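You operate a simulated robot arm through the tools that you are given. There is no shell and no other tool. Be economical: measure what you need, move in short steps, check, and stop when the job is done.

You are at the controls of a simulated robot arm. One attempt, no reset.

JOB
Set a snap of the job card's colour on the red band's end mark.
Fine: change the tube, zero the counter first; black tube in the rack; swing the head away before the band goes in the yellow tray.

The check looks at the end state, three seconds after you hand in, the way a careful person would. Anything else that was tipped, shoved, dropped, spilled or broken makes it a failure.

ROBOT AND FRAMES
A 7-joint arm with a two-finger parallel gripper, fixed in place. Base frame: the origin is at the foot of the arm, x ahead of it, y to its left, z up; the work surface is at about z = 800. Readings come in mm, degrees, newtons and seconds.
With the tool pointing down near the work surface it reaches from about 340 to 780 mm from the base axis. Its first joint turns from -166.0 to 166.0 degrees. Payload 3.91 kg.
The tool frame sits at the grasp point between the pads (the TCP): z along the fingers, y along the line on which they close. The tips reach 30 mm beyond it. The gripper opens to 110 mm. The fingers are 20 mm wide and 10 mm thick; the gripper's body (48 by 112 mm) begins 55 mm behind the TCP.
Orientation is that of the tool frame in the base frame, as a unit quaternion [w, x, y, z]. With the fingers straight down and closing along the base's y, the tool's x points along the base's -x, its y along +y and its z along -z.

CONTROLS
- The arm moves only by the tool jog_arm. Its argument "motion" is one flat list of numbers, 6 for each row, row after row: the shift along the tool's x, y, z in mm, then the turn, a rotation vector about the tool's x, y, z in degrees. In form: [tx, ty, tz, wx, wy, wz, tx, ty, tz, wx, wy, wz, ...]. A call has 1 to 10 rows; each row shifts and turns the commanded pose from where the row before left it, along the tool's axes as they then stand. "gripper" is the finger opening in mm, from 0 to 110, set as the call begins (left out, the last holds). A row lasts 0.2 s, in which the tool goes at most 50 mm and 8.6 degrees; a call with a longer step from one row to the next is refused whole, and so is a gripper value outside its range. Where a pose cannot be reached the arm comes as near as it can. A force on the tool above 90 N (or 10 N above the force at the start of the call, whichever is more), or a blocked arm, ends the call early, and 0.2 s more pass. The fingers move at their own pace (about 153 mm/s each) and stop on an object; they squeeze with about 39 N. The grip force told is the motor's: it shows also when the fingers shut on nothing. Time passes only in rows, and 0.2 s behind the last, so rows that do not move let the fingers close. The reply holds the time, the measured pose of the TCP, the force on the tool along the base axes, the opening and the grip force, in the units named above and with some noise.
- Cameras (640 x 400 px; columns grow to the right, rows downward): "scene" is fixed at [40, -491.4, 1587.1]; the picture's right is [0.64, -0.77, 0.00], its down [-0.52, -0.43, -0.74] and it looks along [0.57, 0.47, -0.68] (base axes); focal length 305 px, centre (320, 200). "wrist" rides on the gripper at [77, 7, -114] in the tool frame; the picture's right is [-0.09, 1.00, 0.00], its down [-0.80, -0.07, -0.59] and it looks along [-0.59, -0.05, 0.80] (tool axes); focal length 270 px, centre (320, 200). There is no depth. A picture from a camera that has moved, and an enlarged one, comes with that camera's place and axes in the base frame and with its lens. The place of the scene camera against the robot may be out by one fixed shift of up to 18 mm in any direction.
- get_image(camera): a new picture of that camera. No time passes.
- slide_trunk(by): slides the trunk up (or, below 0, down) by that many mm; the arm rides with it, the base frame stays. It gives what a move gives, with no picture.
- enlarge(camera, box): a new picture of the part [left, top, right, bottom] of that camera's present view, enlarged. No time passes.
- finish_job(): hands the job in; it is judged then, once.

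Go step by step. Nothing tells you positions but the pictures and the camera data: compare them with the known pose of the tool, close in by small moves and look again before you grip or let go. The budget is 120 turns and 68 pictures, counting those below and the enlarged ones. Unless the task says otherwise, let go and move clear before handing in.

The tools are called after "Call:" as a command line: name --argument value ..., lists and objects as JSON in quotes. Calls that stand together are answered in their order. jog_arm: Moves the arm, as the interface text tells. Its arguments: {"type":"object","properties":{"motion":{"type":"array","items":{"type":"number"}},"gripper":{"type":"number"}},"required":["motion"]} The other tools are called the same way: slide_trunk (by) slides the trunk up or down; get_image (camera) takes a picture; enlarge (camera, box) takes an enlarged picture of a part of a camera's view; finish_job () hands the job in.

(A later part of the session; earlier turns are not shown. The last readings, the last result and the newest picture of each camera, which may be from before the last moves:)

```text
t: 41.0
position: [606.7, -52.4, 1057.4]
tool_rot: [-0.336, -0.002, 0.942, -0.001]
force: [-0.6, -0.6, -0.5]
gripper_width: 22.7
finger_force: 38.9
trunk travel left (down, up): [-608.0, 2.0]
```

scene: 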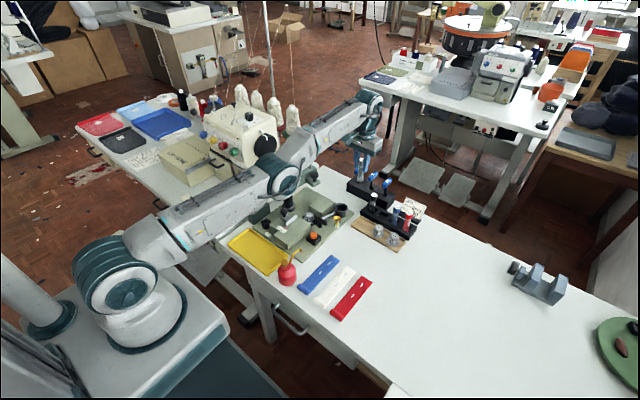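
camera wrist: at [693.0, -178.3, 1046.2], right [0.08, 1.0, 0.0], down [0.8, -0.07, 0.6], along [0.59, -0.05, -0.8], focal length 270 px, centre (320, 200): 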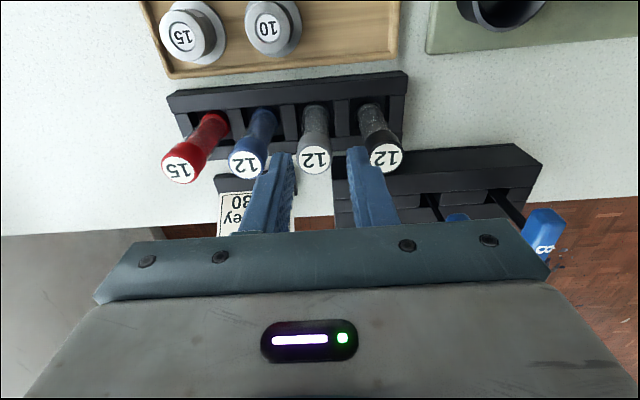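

Free again. I'll level the tool now.

Call:
jog_arm --motion '[0, 0, 0, 0, -7.86, 0, 0, 0, 0, 0, -7.86, 0, 0, 0, 0, 0, -7.86, 0, 0, 0, 0, 0, -7.86, 0, 0, 0, 0, 0, -7.86, 0]'

```text
t: 42.2
position: [606.3, -54.7, 1058.2]
tool_rot: [0.002, -0.001, 1.0, 0.0]
force: [0.0, 0.0, 0.3]
gripper_width: 22.7
finger_force: 39.2
trunk travel left (down, up): [-608.0, 2.0]
```

Call:
jog_arm --motion '[-28, -3, 30, 0, 0, 0, -28, -3, 30, 0, 0, 0, -28, -2, 35, 0, 0, 0, 0, 0, 30, 0, 0, 0]'

Call:
enlarge --camera "wrist" --box '[220, 50, 420, 240]'

```text
t: 43.2
position: [693.0, -60.6, 932.2]
tool_rot: [0.0, -0.002, 1.0, -0.001]
force: [0.0, 0.4, -0.9]
gripper_width: 22.6
finger_force: 38.9
trunk travel left (down, up): [-608.0, 2.0]
```

```text
2.11 times, centred on (320, 145) of wrist
camera zoom: at [616.0, -51.9, 1047.3], right [0.08, 1.0, 0.0], down [0.8, -0.07, 0.6], along [0.59, -0.05, -0.8], focal length 569 px, centre (320, 316)
```

zoom: 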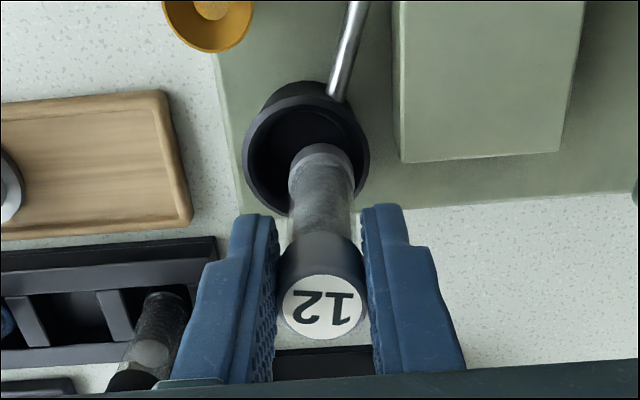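

Call:
jog_arm --motion '[0, -3, 10, 0, 0, 0, 0, 0, 8, 0, 0, 0]'

Call:
enlarge --camera "wrist" --box '[240, 60, 400, 220]'

Call:
enlarge --camera "scene" --box '[320, 160, 400, 240]'

```text
t: 43.8
position: [692.1, -64.4, 913.6]
tool_rot: [0.001, -0.001, 1.0, -0.001]
force: [-0.3, 0.0, -0.3]
gripper_width: 22.8
finger_force: 39.1
trunk travel left (down, up): [-608.0, 2.0]
```

```text
2.50 times, centred on (320, 140) of wrist
camera zoom: at [614.8, -56.8, 1028.3], right [0.09, 1.0, 0.0], down [0.8, -0.07, 0.6], along [0.59, -0.05, -0.8], focal length 676 px, centre (320, 350)
```

zoom: 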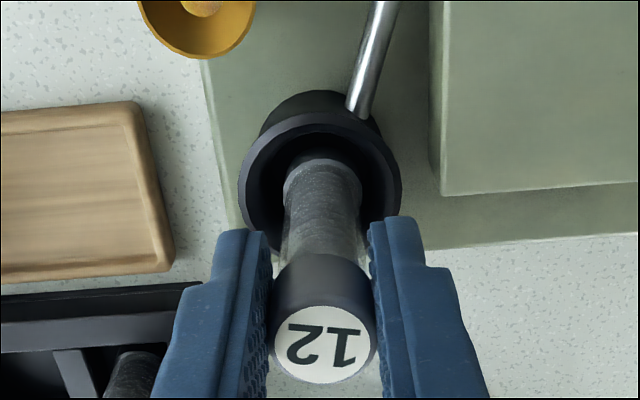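

```text
5.00 times, centred on (360, 200) of scene
camera zoom: at [40.0, -491.4, 1587.1], right [0.64, -0.77, 0.0], down [-0.52, -0.43, -0.74], along [0.57, 0.47, -0.68], focal length 1527 px, centre (120, 200)
```

zoom: 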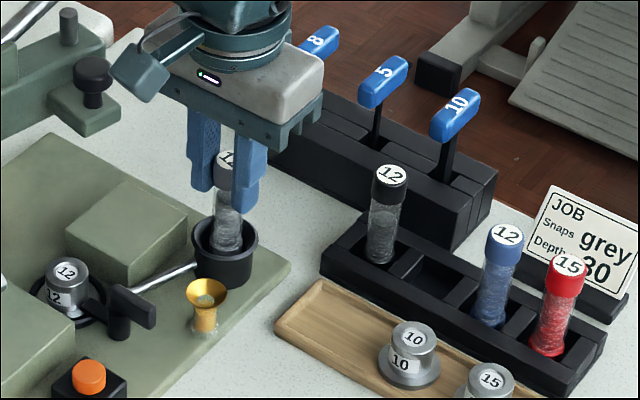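

Call:
jog_arm --motion '[0, 0.5, 10, 0, 0, 0, 0, 0, 10, 0, 0, 0, 0, 0, 6, 0, 0, 0, 0, 0, 3, 0, 0, 0, 0, 0, 2, 0, 0, 0, 0, 0, 2, 0, 0, 0]'

```text
t: 45.2
position: [690.4, -63.8, 883.8]
tool_rot: [0.004, -0.002, 1.0, -0.001]
force: [4.5, -2.7, 33.1]
gripper_width: 22.7
finger_force: 39.2
trunk travel left (down, up): [-608.0, 2.0]
```

Seated, with contact felt. I'll relieve the force, release and rise.

Call:
jog_arm --motion '[0, 0, -2, 0, 0, 0, 0, 0, 0, 0, 0, 0, 0, 0, 0, 0, 0, 0]' --gripper 50

Call:
jog_arm --motion '[0, 0, -20, 0, 0, 0, 0, 0, -30, 0, 0, 0, 0, 0, -30, 0, 0, 0, 0, 0, -30, 0, 0, 0]'

Call:
get_image --camera "wrist"

Call:
enlarge --camera "scene" --box '[240, 130, 400, 250]'

```text
t: 46.0
position: [692.1, -63.6, 882.5]
tool_rot: [0.001, -0.001, 1.0, -0.001]
force: [0.1, -0.2, -0.1]
gripper_width: 50.2
finger_force: 0.0
trunk travel left (down, up): [-608.0, 2.0]
```

```text
t: 47.0
position: [688.8, -63.5, 993.5]
tool_rot: [0.001, -0.003, 1.0, -0.001]
force: [0.6, 0.4, -0.8]
gripper_width: 49.9
finger_force: 0.1
trunk travel left (down, up): [-608.0, 2.0]
```

```text
25 pictures are left
camera wrist: at [612.4, -56.0, 1108.5], right [0.08, 1.0, 0.0], down [0.8, -0.07, 0.6], along [0.59, -0.05, -0.8], focal length 270 px, centre (320, 200)
```

wrist: 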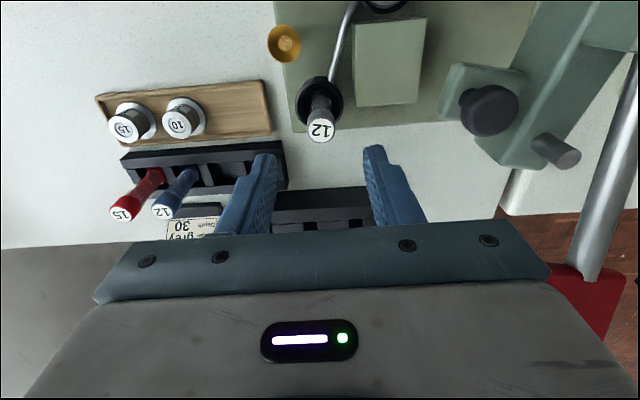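

```text
3.33 times, centred on (320, 190) of scene
camera zoom: at [40.0, -491.4, 1587.1], right [0.64, -0.77, 0.0], down [-0.52, -0.43, -0.74], along [0.57, 0.47, -0.68], focal length 1018 px, centre (320, 233)
```

zoom: 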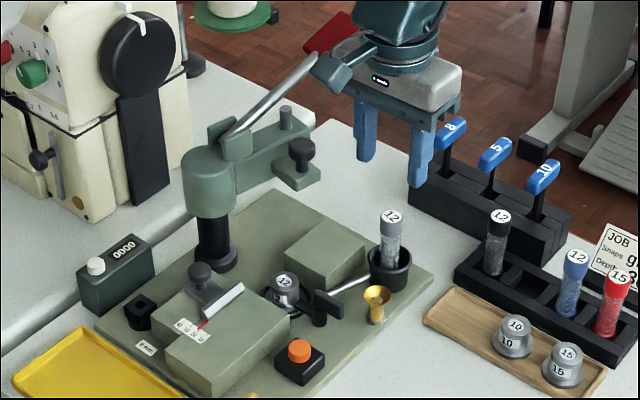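

The grey tube is loaded and the black one is in the rack. Now I'll back off to look at the die, brass cup, orange button and fence more closely.

Call:
jog_arm --motion '[46, 4, 0, 0, 0, 0, 46, 4, 0, 0, 0, 0, 46, 4, 0, 0, 0, 0, 46, 4, 0, 0, 0, 0]' --gripper 0

Call:
enlarge --camera "wrist" --box '[240, 70, 440, 230]'

```text
t: 48.0
position: [504.2, -47.6, 991.8]
tool_rot: [0.003, -0.003, 1.0, -0.001]
force: [1.5, 0.1, -0.3]
gripper_width: 0.0
finger_force: 37.7
trunk travel left (down, up): [-608.0, 2.0]
```

```text
2.50 times, centred on (340, 150) of wrist
camera zoom: at [426.4, -40.2, 1105.8], right [0.08, 1.0, 0.0], down [0.8, -0.07, 0.6], along [0.59, -0.05, -0.8], focal length 676 px, centre (270, 325)
```

zoom: 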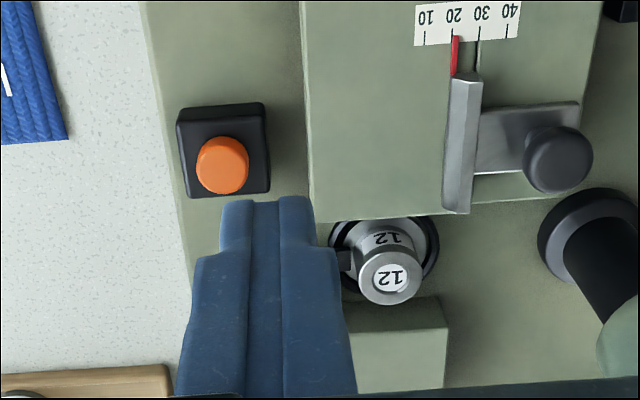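

The fence pointer reads about 22, while the card says 30. I'll grip its knob near (534, 58) and try sliding it.

Call:
jog_arm --motion '[-10, 35, 0, 0, 0, 0, -10, 35, 10, 0, 0, 0, -10, 36, 20, 0, 0, 0]' --gripper 50

Call:
get_image --camera "wrist"

```text
t: 48.8
position: [533.8, 59.4, 961.1]
tool_rot: [0.0, -0.002, 1.0, -0.002]
force: [0.3, 0.2, 0.9]
gripper_width: 50.1
finger_force: 0.1
trunk travel left (down, up): [-608.0, 2.0]
```

```text
22 pictures are left
camera wrist: at [457.7, 66.9, 1075.8], right [0.08, 1.0, 0.0], down [0.8, -0.07, 0.6], along [0.59, -0.05, -0.8], focal length 270 px, centre (320, 200)
```

wrist: 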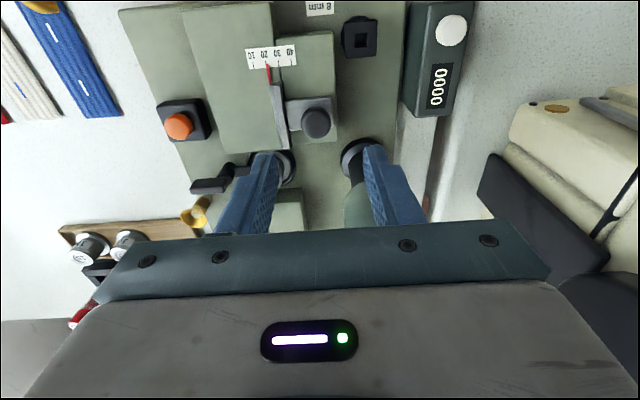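

Call:
jog_arm --motion '[0, -2.5, 25, 0, 0, 0, 0, 0, 25, 0, 0, 0, 0, 0, 15, 0, 0, 0, 0, 0, 8, 0, 0, 0]'

Call:
jog_arm --motion '[0, 0, 0, 0, 0, 0, 0, 0, 0, 0, 0, 0]' --gripper 0

```text
t: 49.8
position: [535.6, 55.7, 889.5]
tool_rot: [0.001, -0.001, 1.0, -0.001]
force: [-0.4, 0.9, 0.0]
gripper_width: 50.3
finger_force: 0.1
trunk travel left (down, up): [-608.0, 2.0]
```

```text
t: 50.4
position: [537.1, 55.9, 889.7]
tool_rot: [0.001, -0.003, 1.0, -0.001]
force: [-2.0, -1.1, -1.1]
gripper_width: 23.5
finger_force: 45.3
trunk travel left (down, up): [-608.0, 2.0]
```

Knob gripped (23.5 mm). I'll slide it 8 mm toward +y in small steps.

Call:
jog_arm --motion '[0, 2, 0, 0, 0, 0, 0, 2, 0, 0, 0, 0, 0, 2, 0, 0, 0, 0, 0, 2, 0, 0, 0, 0]'

Call:
enlarge --camera "wrist" --box '[220, 20, 380, 180]'

```text
t: 51.4
position: [536.6, 57.3, 889.3]
tool_rot: [0.0, 0.001, 1.0, 0.0]
force: [-4.7, -35.4, -6.3]
gripper_width: 23.4
finger_force: 45.3
trunk travel left (down, up): [-608.0, 2.0]
```

```text
2.50 times, centred on (300, 100) of wrist
camera zoom: at [459.9, 65.1, 1003.6], right [0.09, 1.0, 0.0], down [0.8, -0.07, 0.59], along [0.59, -0.06, -0.8], focal length 676 px, centre (370, 450)
```

zoom: 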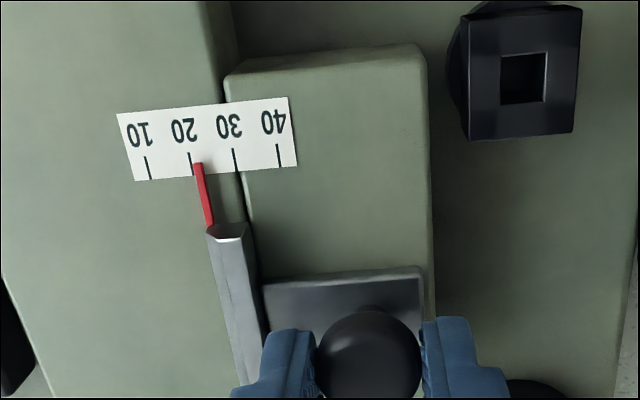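

The fence is clamped. I'll release the side load and try turning the knob counter-clockwise to loosen it.

Call:
jog_arm --motion '[0, -6.5, 0, 0, 0, 0, 0, 0, 0, 0, 0, -8, 0, 0, 0, 0, 0, -8, 0, 0, 0, 0, 0, -8, 0, 0, 0, 0, 0, -8, 0, 0, 0, 0, 0, -8]'

Call:
jog_arm --motion '[-1.3, 1.5, 0, 0, 0, 0, -1.3, 1.5, 0, 0, 0, 0, -1.3, 1.5, 0, 0, 0, 0]'

```text
t: 52.8
position: [537.1, 60.7, 890.2]
tool_rot: [0.002, -0.346, 0.938, -0.001]
force: [0.6, 3.4, 5.3]
gripper_width: 23.6
finger_force: 45.2
trunk travel left (down, up): [-608.0, 2.0]
```

```text
t: 53.6
position: [537.7, 59.7, 889.2]
tool_rot: [0.001, -0.342, 0.94, -0.002]
force: [3.1, -13.1, 12.1]
gripper_width: 23.4
finger_force: 44.5
trunk travel left (down, up): [-608.0, 2.0]
```

Call:
get_image --camera "wrist"

```text
20 pictures are left
camera wrist: at [473.8, 16.5, 1004.7], right [-0.57, 0.82, 0.0], down [0.66, 0.46, 0.59], along [0.49, 0.34, -0.8], focal length 270 px, centre (320, 200)
```

wrist: 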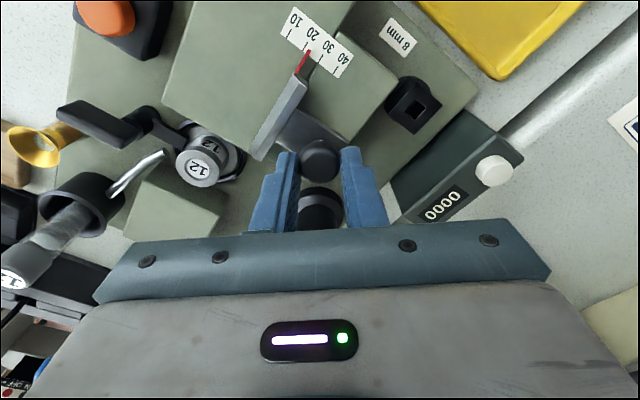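

The fence is locked; it needs the 8 mm key and hasn't moved. At about 22 it still clears the band's half width, and the job doesn't ask for it to be changed, so I'll leave it. Release, rise and turn back.

Call:
jog_arm --motion '[0.9, -1, 0, 0, 0, 0, 0, 0, 0, 0, 0, 0]' --gripper 36

Call:
jog_arm --motion '[0, 0, -25, 0, 0, 0, 0, 0, -40, 0, 0, 0, 0, 0, 0, 0, 0, 8, 0, 0, 0, 0, 0, 8, 0, 0, 0, 0, 0, 8, 0, 0, 0, 0, 0, 8, 0, 0, 0, 0, 0, 8]'

Call:
enlarge --camera "scene" --box '[240, 130, 370, 250]'

```text
t: 54.2
position: [536.1, 62.7, 888.7]
tool_rot: [0.001, -0.344, 0.939, 0.0]
force: [-0.6, 0.6, 0.4]
gripper_width: 36.0
finger_force: 0.1
trunk travel left (down, up): [-608.0, 2.0]
```

```text
t: 55.8
position: [536.4, 62.1, 954.9]
tool_rot: [0.001, -0.001, 1.0, -0.001]
force: [-0.5, -0.1, -0.4]
gripper_width: 36.0
finger_force: 0.1
trunk travel left (down, up): [-608.0, 2.0]
```

```text
3.33 times, centred on (305, 190) of scene
camera zoom: at [40.0, -491.4, 1587.1], right [0.64, -0.77, 0.0], down [-0.52, -0.43, -0.74], along [0.57, 0.47, -0.68], focal length 1018 px, centre (370, 233)
```

zoom: 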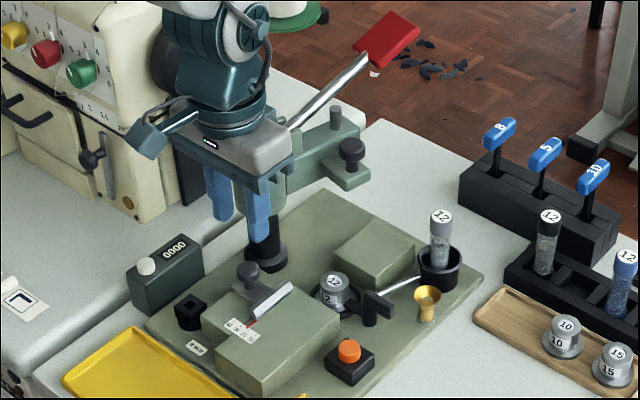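

Next the red band. I'd like to pinch it by its raised roll (near end, about (387, -288)) with the fingers closing along x, so the fence won't be in the way. I'll move over it.

Call:
jog_arm --motion '[20, -40, -30, 0, 0, 0, 18, -44, 0, 0, 0, 0, 18, -44, 0, 0, 0, 0, 18, -44, 0, 0, 0, 0, 18, -44, 0, 0, 0, 0, 18, -44, 0, 0, 0, 0, 18, -44, 0, 0, 0, 0, 18, -44, 0, 0, 0, 0]'

Call:
jog_arm --motion '[0, 0, 0, 0, 0, -8.2, 0, 0, 0, 0, 0, -8.2, 0, 0, 0, 0, 0, -8.2, 0, 0, 0, 0, 0, -8.2, 0, 0, 0, 0, 0, -8.2, 0, 0, 0, 0, 0, -8.2, 0, 0, 0, 0, 0, -8.2, 0, 0, 0, 0, 0, -8.2, 0, 0, 0, 0, 0, -8.2, 0, 0, 0, 0, 0, -8.2]'

Call:
jog_arm --motion '[0, 0, 20, 0, 0, -8, 0, 0, 40, 0, 0, 0]'

Call:
get_image --camera "wrist"

```text
refused: row 1 steps farther than a row can; nothing moved
```

```text
t: 58.0
position: [537.5, 61.0, 954.7]
tool_rot: [0.0, -0.659, 0.753, -0.001]
force: [-0.1, 0.8, 0.0]
gripper_width: 36.2
finger_force: 0.0
trunk travel left (down, up): [-608.0, 2.0]
```

```text
t: 58.6
position: [535.4, 61.8, 897.6]
tool_rot: [-0.001, 0.709, -0.705, 0.003]
force: [-2.8, -1.2, 13.3]
gripper_width: 35.9
finger_force: 0.0
trunk travel left (down, up): [-608.0, 2.0]
```

```text
18 pictures are left
camera wrist: at [528.8, -14.9, 1011.3], right [-1.0, 0.08, -0.01], down [0.06, 0.8, 0.59], along [0.05, 0.59, -0.8], focal length 270 px, centre (320, 200)
```

wrist: 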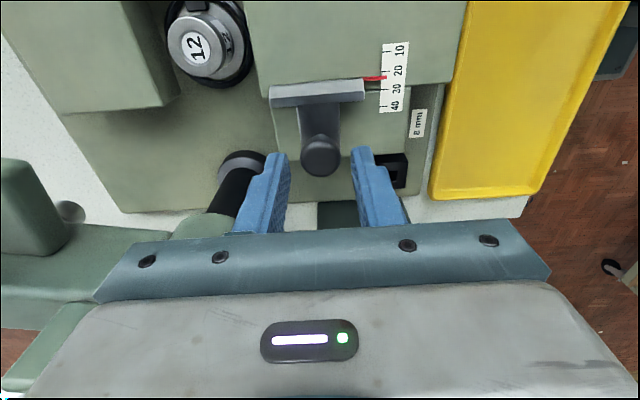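

The first call was refused while the rest ran, so the gripper is low over the press with light contact. I'll back straight up.

Call:
jog_arm --motion '[0, 0, -10, 0, 0, 0, 0, 0, -25, 0, 0, 0, 0, 0, -40, 0, 0, 0, 0, 0, -20, 0, 0, 0]'

Call:
enlarge --camera "scene" --box '[240, 130, 370, 250]'

```text
t: 59.6
position: [534.7, 61.9, 991.7]
tool_rot: [0.0, 0.709, -0.706, 0.002]
force: [0.1, 0.1, -0.1]
gripper_width: 36.0
finger_force: 0.1
trunk travel left (down, up): [-608.0, 2.0]
```

```text
3.33 times, centred on (305, 190) of scene
camera zoom: at [40.0, -491.4, 1587.1], right [0.64, -0.77, 0.0], down [-0.52, -0.43, -0.74], along [0.57, 0.47, -0.68], focal length 1018 px, centre (370, 233)
```

zoom: 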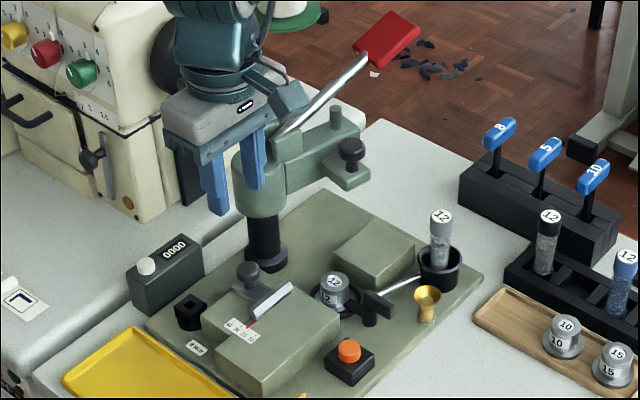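

Nothing was disturbed. Now I'll move above the red band's roll, one checked step at a time.

Call:
jog_arm --motion '[43, 18, 0, 0, 0, 0, 43, 18, 0, 0, 0, 0, 43, 18, 0, 0, 0, 0, 43, 18, 0, 0, 0, 0, 43, 18, 0, 0, 0, 0, 43, 18, 0, 0, 0, 0, 43, 18, 0, 0, 0, 0, 43, 18, 0, 0, 0, 0]'

```text
t: 61.4
position: [392.5, -281.3, 991.5]
tool_rot: [0.0, 0.708, -0.706, 0.002]
force: [0.4, 0.6, -0.7]
gripper_width: 36.2
finger_force: 0.0
trunk travel left (down, up): [-608.0, 2.0]
```

Call:
jog_arm --motion '[5, 0, 40, 0, 0, 0, 0, 0, 40, 0, 0, 0]'

Call:
get_image --camera "wrist"

```text
t: 62.0
position: [394.0, -288.2, 910.4]
tool_rot: [0.001, 0.709, -0.705, 0.002]
force: [-0.1, -0.4, -0.5]
gripper_width: 35.9
finger_force: 0.0
trunk travel left (down, up): [-608.0, 2.0]
```

```text
16 pictures are left
camera wrist: at [388.6, -363.3, 1025.1], right [-1.0, 0.08, 0.0], down [0.07, 0.8, 0.59], along [0.05, 0.59, -0.81], focal length 270 px, centre (320, 200)
```

wrist: 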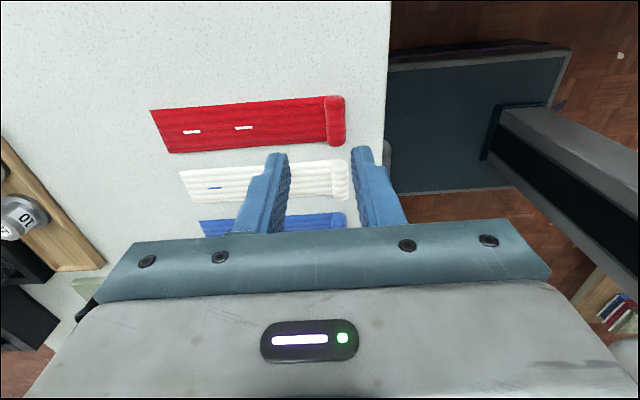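

Call:
jog_arm --motion '[-4, 11, 25, 0, 0, 0, 0, 0, 25, 0, 0, 0, 0, 0, 16, 0, 0, 0]'

Call:
enlarge --camera "wrist" --box '[240, 100, 400, 240]'

```text
t: 62.8
position: [383.5, -285.3, 844.2]
tool_rot: [0.001, 0.709, -0.705, 0.002]
force: [0.4, 0.3, 0.5]
gripper_width: 36.1
finger_force: 0.1
trunk travel left (down, up): [-608.0, 2.0]
```

```text
2.86 times, centred on (320, 170) of wrist
camera zoom: at [376.9, -360.6, 957.7], right [-1.0, 0.08, 0.0], down [0.07, 0.8, 0.59], along [0.05, 0.59, -0.81], focal length 772 px, centre (320, 286)
```

zoom: 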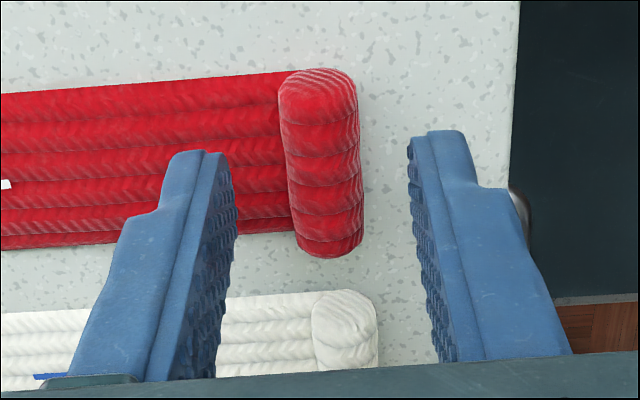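

The roll sits centred between the fingers and is clearly raised. I'll lower 8 mm, grip, and lift.

Call:
jog_arm --motion '[0, 0, 4, 0, 0, 0, 0, 0, 3.5, 0, 0, 0]'

Call:
jog_arm --motion '[0, 0, 0, 0, 0, 0, 0, 0, 0, 0, 0, 0]' --gripper 0

Call:
jog_arm --motion '[0, 0, -10, 0, 0, 0, 0, 0, -30, 0, 0, 0, 0, 0, -40, 0, 0, 0, 0, 0, -40, 0, 0, 0]'

Call:
enlarge --camera "scene" --box '[240, 170, 420, 330]'

```text
t: 63.4
position: [383.3, -284.4, 836.6]
tool_rot: [0.0, 0.708, -0.706, 0.002]
force: [0.3, -0.4, 0.0]
gripper_width: 36.1
finger_force: 0.0
trunk travel left (down, up): [-608.0, 2.0]
```

```text
t: 64.0
position: [382.6, -285.1, 835.5]
tool_rot: [0.0, 0.708, -0.706, 0.001]
force: [1.2, 0.5, -0.3]
gripper_width: 14.8
finger_force: 38.7
trunk travel left (down, up): [-608.0, 2.0]
```

```text
t: 65.0
position: [384.9, -282.2, 956.5]
tool_rot: [0.0, 0.709, -0.705, 0.001]
force: [0.1, -0.8, -0.4]
gripper_width: 14.5
finger_force: 39.2
trunk travel left (down, up): [-608.0, 2.0]
```

```text
2.50 times, centred on (330, 250) of scene
camera zoom: at [40.0, -491.4, 1587.1], right [0.64, -0.77, 0.0], down [-0.52, -0.43, -0.74], along [0.57, 0.47, -0.68], focal length 764 px, centre (295, 75)
```

zoom: 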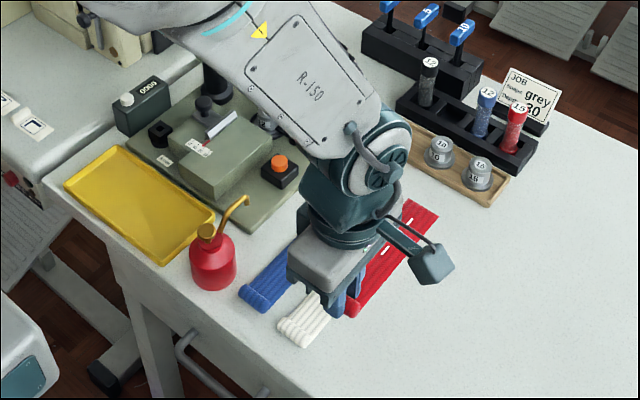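

The band is held level. I'll carry it over toward the press with its end mark aimed at the die.

Call:
jog_arm --motion '[0, 0, -25, 0, 0, 0, -40, -13, 0, 0, 0, 0, -40, -13, 0, 0, 0, 0, -40, -13, 0, 0, 0, 0, -40, -13, 0, 0, 0, 0, -40, -13, 0, 0, 0, 0, -40, -13, 0, 0, 0, 0, -43, -14, 0, 0, 0, 0]'

Call:
jog_arm --motion '[0, 0, 30, 0, 0, 0, 0, 0, 30, 0, 0, 0]'

Call:
get_image --camera "wrist"

```text
t: 66.8
position: [475.6, -0.1, 983.0]
tool_rot: [0.001, 0.709, -0.705, 0.002]
force: [0.6, -0.5, 0.0]
gripper_width: 14.7
finger_force: 39.3
trunk travel left (down, up): [-608.0, 2.0]
```

```text
t: 67.4
position: [475.1, -0.9, 922.6]
tool_rot: [0.0, 0.708, -0.706, 0.001]
force: [0.1, 0.1, -0.4]
gripper_width: 14.9
finger_force: 39.1
trunk travel left (down, up): [-608.0, 2.0]
```

```text
13 pictures are left
camera wrist: at [469.5, -76.0, 1036.6], right [-1.0, 0.08, 0.0], down [0.07, 0.8, 0.59], along [0.05, 0.59, -0.81], focal length 270 px, centre (320, 200)
```

wrist: 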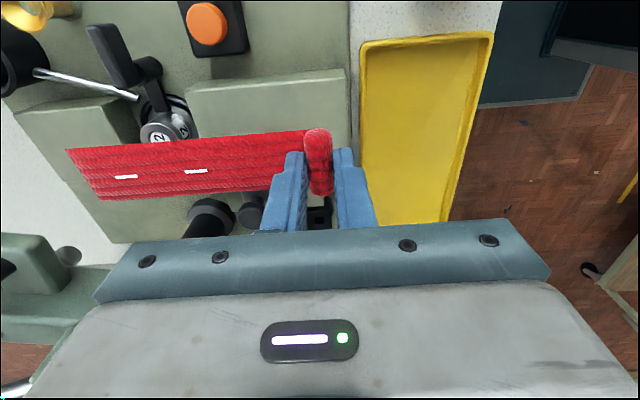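

The mark is at about (598.6, 2) against a die at about (599.5, 1). I'll make a tiny correction and lower onto the bed.

Call:
jog_arm --motion '[1, -1, 15, 0, 0, 0, 0, 0, 15, 0, 0, 0, 0, 0, 8, 0, 0, 0, 0, 0, 4, 0, 0, 0]'

Call:
get_image --camera "wrist"

```text
t: 68.4
position: [475.9, -1.6, 879.8]
tool_rot: [0.0, 0.709, -0.705, 0.001]
force: [-0.4, -0.6, -0.9]
gripper_width: 14.6
finger_force: 39.2
trunk travel left (down, up): [-608.0, 2.0]
```

```text
12 pictures are left
camera wrist: at [469.4, -77.7, 993.6], right [-1.0, 0.08, 0.0], down [0.07, 0.8, 0.59], along [0.05, 0.59, -0.81], focal length 270 px, centre (320, 200)
```

wrist: 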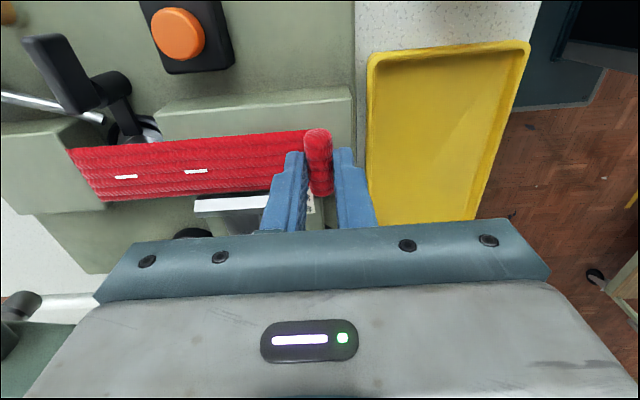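

Call:
jog_arm --motion '[0, 0, 1.5, 0, 0, 0, 0, 0, 1.5, 0, 0, 0, 0, 0, 1, 0, 0, 0]'

```text
t: 69.2
position: [474.4, -2.0, 878.3]
tool_rot: [-0.002, 0.709, -0.705, 0.004]
force: [-1.5, 1.0, 41.0]
gripper_width: 14.6
finger_force: 39.3
trunk travel left (down, up): [-608.0, 2.0]
```

Call:
jog_arm --motion '[0, -1, -3, 0, 0, 0, 0, 0, 0, 0, 0, 0]'

Call:
jog_arm --motion '[0, 0, 0.5, 0, 0, 0, 0, 0, 0, 0, 0, 0]' --gripper 36

Call:
jog_arm --motion '[0, 0, -15, 0, 0, 0, 0, 0, -30, 0, 0, 0, 0, 0, -40, 0, 0, 0]'

Call:
get_image --camera "wrist"

```text
t: 69.8
position: [476.2, -2.7, 878.9]
tool_rot: [-0.001, 0.708, -0.706, 0.001]
force: [1.0, 2.0, 17.6]
gripper_width: 14.9
finger_force: 38.5
trunk travel left (down, up): [-608.0, 2.0]
```

```text
t: 70.4
position: [473.6, -2.7, 877.8]
tool_rot: [0.001, 0.708, -0.706, 0.0]
force: [-5.7, 1.2, 12.8]
gripper_width: 33.0
finger_force: 0.2
trunk travel left (down, up): [-608.0, 2.0]
```

```text
t: 71.2
position: [473.4, -3.3, 963.4]
tool_rot: [0.0, 0.709, -0.705, 0.002]
force: [0.5, -1.0, -0.5]
gripper_width: 35.8
finger_force: 0.1
trunk travel left (down, up): [-608.0, 2.0]
```

```text
11 pictures are left
camera wrist: at [467.2, -79.0, 1078.4], right [-1.0, 0.08, 0.0], down [0.07, 0.8, 0.59], along [0.05, 0.59, -0.81], focal length 270 px, centre (320, 200)
```

wrist: 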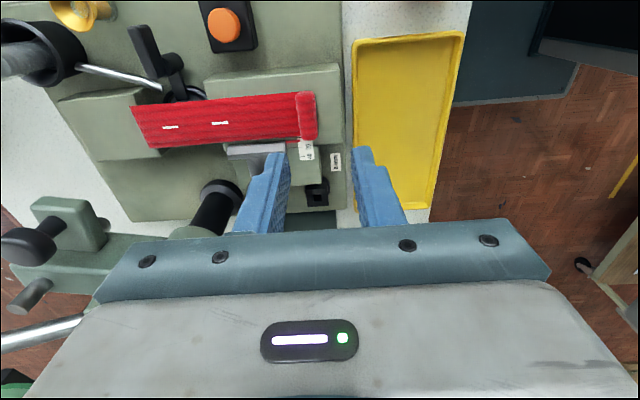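

Opening dragged the band about +9 mm in x, because the fingertips had been pressed against it. I'll regrip the roll slightly higher, shift it back and release without preload.

Call:
jog_arm --motion '[0, -10.5, 25, 0, 0, 0, 0, 0, 25, 0, 0, 0, 0, 0, 20, 0, 0, 0, 0, 0, 10, 0, 0, 0, 0, 0, 3, 0, 0, 0]'

```text
t: 72.4
position: [485.4, -2.8, 879.0]
tool_rot: [0.0, 0.709, -0.705, 0.001]
force: [0.2, -0.9, 1.1]
gripper_width: 35.8
finger_force: 0.1
trunk travel left (down, up): [-608.0, 2.0]
```

Call:
jog_arm --motion '[0, 0, 0, 0, 0, 0, 0, 0, 0, 0, 0, 0]' --gripper 0

Call:
jog_arm --motion '[0, 0, -3, 0, 0, 0, 0, 3, 0, 0, 0, 0, 0, 3, 0, 0, 0, 0, 0, 3, 0, 0, 0, 0]'

Call:
get_image --camera "wrist"

```text
t: 73.0
position: [485.9, -3.6, 880.3]
tool_rot: [0.0, 0.708, -0.706, 0.002]
force: [0.9, -1.4, -0.7]
gripper_width: 14.6
finger_force: 39.3
trunk travel left (down, up): [-608.0, 2.0]
```

```text
t: 74.0
position: [476.1, -2.2, 883.8]
tool_rot: [0.0, 0.709, -0.705, 0.001]
force: [0.5, -1.0, 0.1]
gripper_width: 15.0
finger_force: 38.6
trunk travel left (down, up): [-608.0, 2.0]
```

```text
10 pictures are left
camera wrist: at [470.9, -78.5, 997.9], right [-1.0, 0.08, 0.0], down [0.07, 0.8, 0.59], along [0.05, 0.59, -0.81], focal length 270 px, centre (320, 200)
```

wrist: 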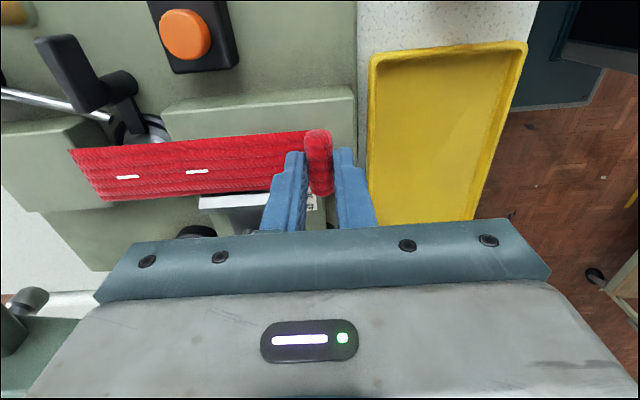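

Call:
jog_arm --motion '[0, 0, 1.5, 0, 0, 0, 0, 0, 1, 0, 0, 0]'

Call:
jog_arm --motion '[0, 0, 0, 0, 0, 0, 0, 0, 0, 0, 0, 0]' --gripper 22

Call:
jog_arm --motion '[0, 0, -15, 0, 0, 0, 0, 0, -30, 0, 0, 0, 0, 0, -40, 0, 0, 0]'

Call:
get_image --camera "wrist"

```text
t: 74.6
position: [477.9, -2.5, 880.6]
tool_rot: [0.0, 0.71, -0.705, 0.001]
force: [0.2, -0.7, -0.8]
gripper_width: 14.6
finger_force: 39.1
trunk travel left (down, up): [-608.0, 2.0]
```

```text
t: 75.2
position: [476.7, -2.9, 880.3]
tool_rot: [0.0, 0.709, -0.706, 0.002]
force: [1.0, -0.8, 0.3]
gripper_width: 21.9
finger_force: 0.1
trunk travel left (down, up): [-608.0, 2.0]
```

```text
t: 76.0
position: [476.2, -1.7, 965.7]
tool_rot: [0.001, 0.709, -0.705, 0.002]
force: [-0.9, -0.3, 0.8]
gripper_width: 21.9
finger_force: 0.1
trunk travel left (down, up): [-608.0, 2.0]
```

```text
9 pictures are left
camera wrist: at [469.4, -76.7, 1079.9], right [-1.0, 0.08, 0.0], down [0.07, 0.8, 0.59], along [0.05, 0.59, -0.81], focal length 270 px, centre (320, 200)
```

wrist: 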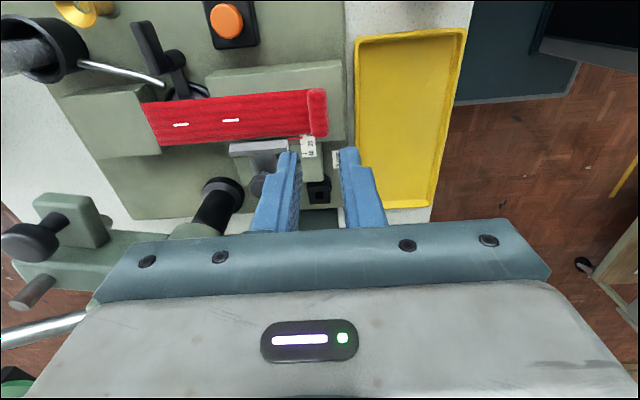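

The end mark sits on the die at about (600, 1). Next I'll swing the head in by its knob, estimated at (670, 38, 955); going above it to check.

Call:
jog_arm --motion '[0, 0, -40, 0, 0, 0, 0, 0, -40, 0, 0, 0, -10, -45, 0, 0, 0, 0, -10, -45, 0, 0, 0, 0, -10, -45, 0, 0, 0, 0, -8, -45, 0, 0, 0, 0]' --gripper 60

Call:
get_image --camera "wrist"

```text
t: 77.4
position: [659.0, 36.5, 1043.9]
tool_rot: [0.001, 0.708, -0.706, 0.001]
force: [0.4, 0.7, -0.3]
gripper_width: 59.9
finger_force: 0.0
trunk travel left (down, up): [-608.0, 2.0]
```

```text
8 pictures are left
camera wrist: at [653.1, -39.1, 1158.4], right [-1.0, 0.08, 0.0], down [0.07, 0.8, 0.59], along [0.05, 0.59, -0.81], focal length 270 px, centre (320, 200)
```

wrist: 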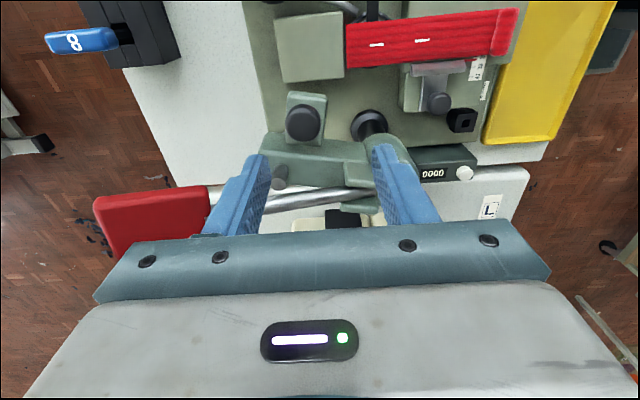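

Call:
jog_arm --motion '[0, -13, 20, 0, 0, 0, 0, 0, 30, 0, 0, 0, 0, 0, 20, 0, 0, 0, 0, 0, 9, 0, 0, 0]'

Call:
jog_arm --motion '[0, 0, 0, 0, 0, 0, 0, 0, 0, 0, 0, 0]' --gripper 0

```text
t: 78.4
position: [668.9, 33.9, 965.5]
tool_rot: [0.001, 0.708, -0.706, 0.002]
force: [-0.5, -0.4, 0.4]
gripper_width: 60.1
finger_force: 0.0
trunk travel left (down, up): [-608.0, 2.0]
```

```text
t: 79.0
position: [669.9, 34.8, 966.7]
tool_rot: [0.001, 0.708, -0.706, 0.002]
force: [6.6, -3.5, 1.9]
gripper_width: 27.4
finger_force: 44.6
trunk travel left (down, up): [-608.0, 2.0]
```

Knob gripped. I'll swing it along the arc about the post in small, force-checked steps.

Call:
jog_arm --motion '[9.35, 9.25, 0, 0, 0, 8.18, 9.35, 9.25, 0, 0, 0, 8.18]'

```text
t: 79.6
position: [650.2, 16.8, 964.9]
tool_rot: [0.0, -0.601, 0.8, 0.0]
force: [2.5, -10.2, 0.8]
gripper_width: 27.5
finger_force: 45.0
trunk travel left (down, up): [-608.0, 2.0]
```

Call:
jog_arm --motion '[9.35, 9.25, 0, 0, 0, 8.18, 9.35, 9.25, 0, 0, 0, 8.18, 9.35, 9.25, 0, 0, 0, 8.18, 9.35, 9.25, 0, 0, 0, 8.18]'

```text
t: 80.6
position: [601.6, 3.2, 966.0]
tool_rot: [0.0, -0.35, 0.937, -0.001]
force: [2.1, -11.6, 4.2]
gripper_width: 27.2
finger_force: 44.8
trunk travel left (down, up): [-608.0, 2.0]
```

Call:
jog_arm --motion '[9.35, 9.25, 0, 0, 0, 8.18, 9.35, 9.25, 0, 0, 0, 8.18, 9.35, 9.25, 0, 0, 0, 8.18, 9.35, 9.25, 0, 0, 0, 8.18]'

Call:
enlarge --camera "scene" --box '[230, 130, 370, 250]'

```text
t: 81.6
position: [551.8, 16.1, 966.5]
tool_rot: [0.002, -0.072, 0.997, 0.0]
force: [4.0, -18.9, -0.4]
gripper_width: 27.4
finger_force: 45.3
trunk travel left (down, up): [-608.0, 2.0]
```

```text
3.33 times, centred on (300, 190) of scene
camera zoom: at [40.0, -491.4, 1587.1], right [0.64, -0.77, 0.0], down [-0.52, -0.43, -0.74], along [0.57, 0.47, -0.68], focal length 1018 px, centre (387, 233)
```

zoom: 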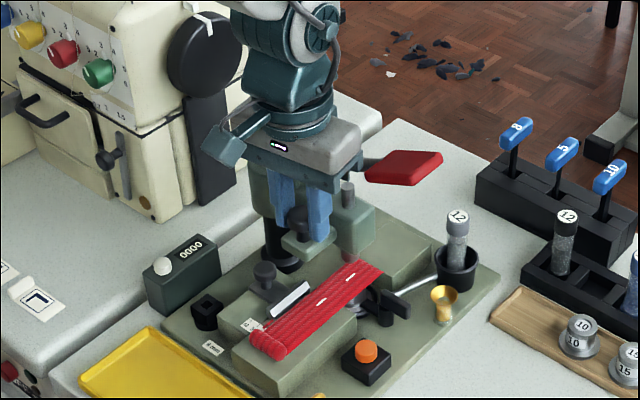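

Call:
jog_arm --motion '[4.7, 4.6, 0, 0, 0, 4.1, 4.7, 4.6, 0, 0, 0, 4.1]'

```text
t: 82.2
position: [549.1, 15.9, 966.3]
tool_rot: [0.006, 0.005, 1.0, -0.001]
force: [38.5, -45.5, -3.7]
gripper_width: 27.6
finger_force: 44.7
trunk travel left (down, up): [-608.0, 2.0]
```

The head has reached its stop. I'll relieve the load, release, rise and look for the lever.

Call:
jog_arm --motion '[-4, -4, 0, 0, 0, 0, 0, 0, 0, 0, 0, 0]'

Call:
jog_arm --motion '[0, 0, 0, 0, 0, 0, 0, 0, 0, 0, 0, 0]' --gripper 50

Call:
jog_arm --motion '[0, 0, -30, 0, 0, 0, 0, 0, -40, 0, 0, 0, 30, 0, -40, 0, 0, 0, 45, 0, 0, 0, 0, 0]'

Call:
get_image --camera "wrist"

```text
t: 82.8
position: [548.7, 15.4, 965.6]
tool_rot: [0.002, 0.001, 1.0, -0.001]
force: [24.5, -38.5, 8.8]
gripper_width: 27.8
finger_force: 45.0
trunk travel left (down, up): [-608.0, 2.0]
```

```text
t: 83.4
position: [543.9, 25.8, 966.3]
tool_rot: [0.0, -0.002, 1.0, 0.0]
force: [0.2, -0.1, -0.2]
gripper_width: 49.8
finger_force: 0.0
trunk travel left (down, up): [-608.0, 2.0]
```

```text
t: 84.4
position: [470.9, 23.1, 1077.2]
tool_rot: [0.001, -0.003, 1.0, 0.0]
force: [-0.7, -0.3, -0.4]
gripper_width: 50.1
finger_force: 0.0
trunk travel left (down, up): [-608.0, 2.0]
```

```text
6 pictures are left
camera wrist: at [393.6, 30.6, 1190.5], right [0.08, 1.0, 0.0], down [0.8, -0.06, 0.6], along [0.59, -0.05, -0.8], focal length 270 px, centre (320, 200)
```

wrist: 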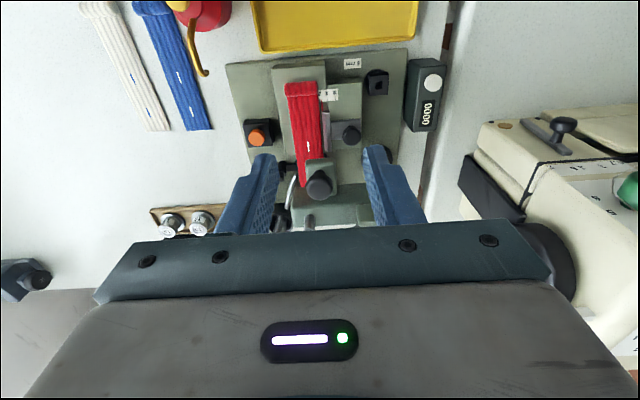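

The head is in and clear of the band. The lever's red paddle should be near (592, -72, 1040), so I'll go take a look.

Call:
jog_arm --motion '[0, -33, -17, 0, 0, 0, 0, -33, -16, 0, 0, 0, -26, -32, 0, 0, 0, 0, -26, 0, 0, 0, 0, 0, -27, 0, 0, 0, 0, 0]'

Call:
get_image --camera "wrist"

```text
t: 85.6
position: [549.6, -76.0, 1110.4]
tool_rot: [0.002, -0.003, 1.0, -0.001]
force: [0.2, 0.6, 0.6]
gripper_width: 50.1
finger_force: 0.0
trunk travel left (down, up): [-608.0, 2.0]
```

```text
5 pictures are left
camera wrist: at [472.6, -68.4, 1223.9], right [0.08, 1.0, 0.0], down [0.8, -0.07, 0.6], along [0.59, -0.05, -0.8], focal length 270 px, centre (320, 200)
```

wrist: 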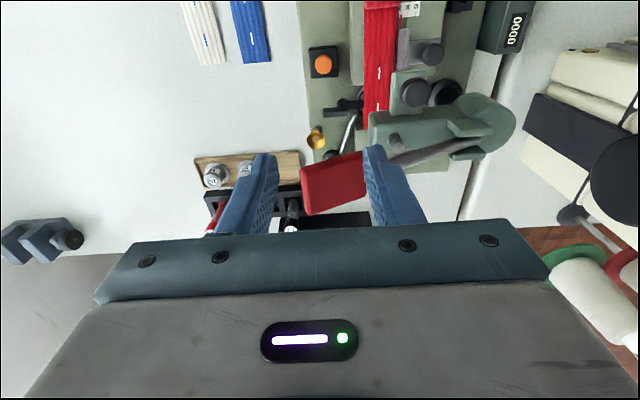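

Paddle found at about (596, -66, 1034). I'll close the fingers, get above it, and press the lever down in small steps.

Call:
jog_arm --motion '[-23, 2, 0, 0, 0, 0, -23, 2, 0, 0, 0, 0, 0, 0, 20, 0, 0, 0, 0, 0, 10, 0, 0, 0]' --gripper 0

Call:
jog_arm --motion '[0, 0, 8, 0, 0, 0, 0, 0, 8, 0, 0, 0, 0, -1, 8, 0, 0, 0, 0, -2, 8, 0, 0, 0]'

```text
t: 86.6
position: [595.0, -69.2, 1080.5]
tool_rot: [0.001, -0.002, 1.0, 0.0]
force: [1.0, 0.3, 0.1]
gripper_width: 0.0
finger_force: 38.0
trunk travel left (down, up): [-608.0, 2.0]
```

```text
t: 87.6
position: [595.8, -72.8, 1047.7]
tool_rot: [0.001, -0.002, 1.0, -0.001]
force: [0.2, -1.2, 1.4]
gripper_width: 0.0
finger_force: 38.0
trunk travel left (down, up): [-608.0, 2.0]
```

Call:
jog_arm --motion '[0, -2, 8, 0, 0, 0, 0, -2, 8, 0, 0, 0, 0, -1, 8, 0, 0, 0, 0, -1, 8, 0, 0, 0]'

```text
t: 88.6
position: [595.4, -79.7, 1016.0]
tool_rot: [0.001, -0.002, 1.0, -0.002]
force: [0.2, -0.3, 0.8]
gripper_width: 0.0
finger_force: 37.3
trunk travel left (down, up): [-608.0, 2.0]
```

Call:
enlarge --camera "scene" --box '[230, 110, 390, 250]'

```text
2.86 times, centred on (310, 180) of scene
camera zoom: at [40.0, -491.4, 1587.1], right [0.64, -0.77, 0.0], down [-0.52, -0.43, -0.74], along [0.57, 0.47, -0.68], focal length 872 px, centre (349, 257)
```

zoom: 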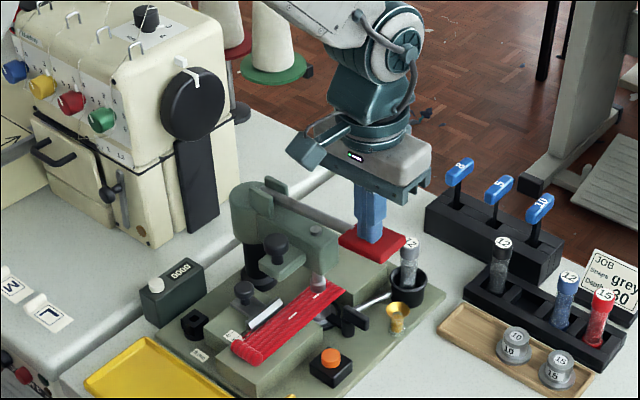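

The lever follows and the punch is coming down on the mark. I'll continue until it resists.

Call:
jog_arm --motion '[0, -1, 6, 0, 0, 0, 0, 0, 6, 0, 0, 0, 0, 0, 6, 0, 0, 0, 0, 0, 6, 0, 0, 0, 0, 0, 6, 0, 0, 0, 0, 0, 6, 0, 0, 0]'

```text
t: 90.0
position: [595.7, -80.4, 986.4]
tool_rot: [0.008, -0.002, 1.0, -0.002]
force: [-0.7, -2.5, 55.6]
gripper_width: 0.1
finger_force: 37.6
trunk travel left (down, up): [-608.0, 2.0]
```

Call:
jog_arm --motion '[0, 0, 2.5, 0, 0, 0, 0, 0, 0, 0, 0, 0]'

Call:
enlarge --camera "scene" --box '[255, 170, 345, 260]'

```text
t: 90.6
position: [595.5, -80.8, 984.6]
tool_rot: [0.01, -0.002, 1.0, -0.001]
force: [2.4, -3.6, 69.9]
gripper_width: 0.1
finger_force: 37.6
trunk travel left (down, up): [-608.0, 2.0]
```

```text
4.44 times, centred on (300, 215) of scene
camera zoom: at [40.0, -491.4, 1587.1], right [0.64, -0.77, 0.0], down [-0.52, -0.43, -0.74], along [0.57, 0.47, -0.68], focal length 1357 px, centre (409, 133)
```

zoom: 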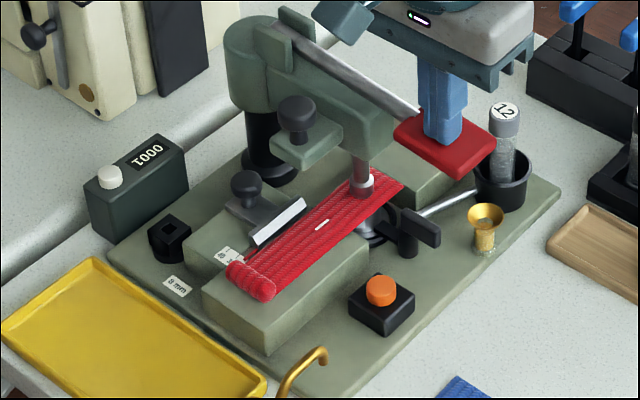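

Counter reads 0001, so the snap is set. I'll rise slowly so the lever can return, then check.

Call:
jog_arm --motion '[0, 0, -10, 0, 0, 0, 0, 0, -10, 0, 0, 0, 0, 1, -12, 0, 0, 0, 0, 2, -12, 0, 0, 0, 0, 2, -12, 0, 0, 0, 0, 2, -15, 0, 0, 0, 0, 0, -20, 0, 0, 0, 0, 0, -30, 0, 0, 0, 0, 0, -20, 0, 0, 0]'

Call:
jog_arm --motion '[37, 14, 0, 0, 0, 0, 37, 15, 0, 0, 0, 0, 37, 15, 0, 0, 0, 0]'

Call:
get_image --camera "wrist"

```text
t: 92.6
position: [595.0, -72.8, 1116.3]
tool_rot: [0.001, -0.002, 1.0, 0.0]
force: [0.9, 1.3, 0.2]
gripper_width: 0.0
finger_force: 37.5
trunk travel left (down, up): [-608.0, 2.0]
```

```text
t: 93.4
position: [482.9, -30.4, 1117.6]
tool_rot: [0.002, -0.003, 1.0, 0.0]
force: [0.3, 0.9, 1.0]
gripper_width: 0.0
finger_force: 38.1
trunk travel left (down, up): [-608.0, 2.0]
```

```text
2 pictures are left
camera wrist: at [406.3, -22.2, 1232.2], right [0.08, 1.0, 0.0], down [0.8, -0.07, 0.6], along [0.59, -0.05, -0.8], focal length 270 px, centre (320, 200)
```

wrist: 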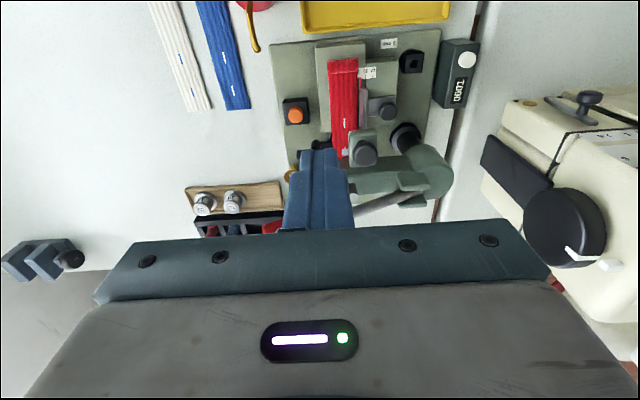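

The lever has returned up. Now I'll grip the knob again at about (547, 16) and swing the head away.

Call:
jog_arm --motion '[-22, 16, 0, 0, 0, 0, -21, 15, 0, 0, 0, 0, -21, 15, 0, 0, 0, 0, 0, 0, 40, 0, 0, 0, 0, 0, 40, 0, 0, 0]' --gripper 54

Call:
jog_arm --motion '[0, 0, 40, 0, 0, 0, 0, 0, 20, 0, 0, 0, 0, 0, 11, 0, 0, 0]'

```text
t: 94.6
position: [548.1, 16.1, 1039.7]
tool_rot: [0.001, -0.002, 1.0, 0.0]
force: [-0.8, -0.2, 0.2]
gripper_width: 54.2
finger_force: 0.1
trunk travel left (down, up): [-608.0, 2.0]
```

```text
t: 95.4
position: [546.9, 16.2, 967.0]
tool_rot: [0.0, -0.003, 1.0, -0.001]
force: [-0.4, -0.1, 0.5]
gripper_width: 53.7
finger_force: 0.1
trunk travel left (down, up): [-608.0, 2.0]
```

Call:
jog_arm --motion '[0, 0, 0, 0, 0, 0, 0, 0, 0, 0, 0, 0]' --gripper 0

Call:
jog_arm --motion '[-10.7, -6.6, 0, 0, 0, -8.18, -10.7, -6.6, 0, 0, 0, -8.18, -10.7, -6.6, 0, 0, 0, -8.18]'

```text
t: 96.0
position: [546.6, 15.5, 966.5]
tool_rot: [0.0, -0.002, 1.0, -0.001]
force: [-2.5, -2.1, -1.5]
gripper_width: 27.5
finger_force: 44.7
trunk travel left (down, up): [-608.0, 2.0]
```

```text
t: 96.8
position: [583.6, 1.5, 967.8]
tool_rot: [0.001, -0.216, 0.976, -0.001]
force: [4.2, -4.0, -3.5]
gripper_width: 27.3
finger_force: 45.0
trunk travel left (down, up): [-608.0, 2.0]
```

Forces stay small and the head follows. Continuing the arc.

Call:
jog_arm --motion '[-10.7, -6.6, 0, 0, 0, -8.18, -10.7, -6.6, 0, 0, 0, -8.18, -10.7, -6.6, 0, 0, 0, -8.18, -10.7, -6.6, 0, 0, 0, -8.18]'

Call:
jog_arm --motion '[-10.7, -6.6, 0, 0, 0, -8.18, -10.7, -6.6, 0, 0, 0, -8.18, -10.7, -6.6, 0, 0, 0, -8.18]'

```text
t: 97.8
position: [633.7, 5.1, 967.2]
tool_rot: [0.001, -0.481, 0.876, -0.002]
force: [6.3, -3.0, 1.5]
gripper_width: 27.3
finger_force: 44.7
trunk travel left (down, up): [-608.0, 2.0]
```

```text
t: 98.6
position: [666.1, 25.0, 967.2]
tool_rot: [0.001, -0.657, 0.754, -0.003]
force: [19.8, -13.4, 4.6]
gripper_width: 27.5
finger_force: 44.8
trunk travel left (down, up): [-608.0, 2.0]
```

Call:
jog_arm --motion '[-5.35, -4.5, 0, 0, 0, -4.1, -5.35, -4.5, 0, 0, 0, -4.1]'

```text
t: 99.2
position: [673.6, 32.2, 966.2]
tool_rot: [0.002, 0.709, -0.705, 0.001]
force: [13.2, -21.1, 9.5]
gripper_width: 27.3
finger_force: 45.2
trunk travel left (down, up): [-608.0, 2.0]
```

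The head is back at its away position. Release, rise, and go back over the band's roll.

Call:
jog_arm --motion '[0, 0, 0, 0, 0, 0, 0, 0, 0, 0, 0, 0]' --gripper 56

Call:
jog_arm --motion '[0, 0, -40, 0, 0, 0, 0, 0, -40, 0, 0, 0, 8, 45, 0, 0, 0, 0, 8, 45, 0, 0, 0, 0, 8, 45, 0, 0, 0, 0, 8, 45, 0, 0, 0, 0]'

```text
t: 99.8
position: [673.6, 36.7, 966.6]
tool_rot: [0.0, 0.709, -0.706, 0.001]
force: [0.8, -0.4, 0.6]
gripper_width: 55.9
finger_force: 0.1
trunk travel left (down, up): [-608.0, 2.0]
```

```text
t: 101.2
position: [493.0, 3.4, 1046.4]
tool_rot: [-0.001, 0.709, -0.706, 0.002]
force: [0.4, 0.0, 0.3]
gripper_width: 56.0
finger_force: 0.0
trunk travel left (down, up): [-608.0, 2.0]
```

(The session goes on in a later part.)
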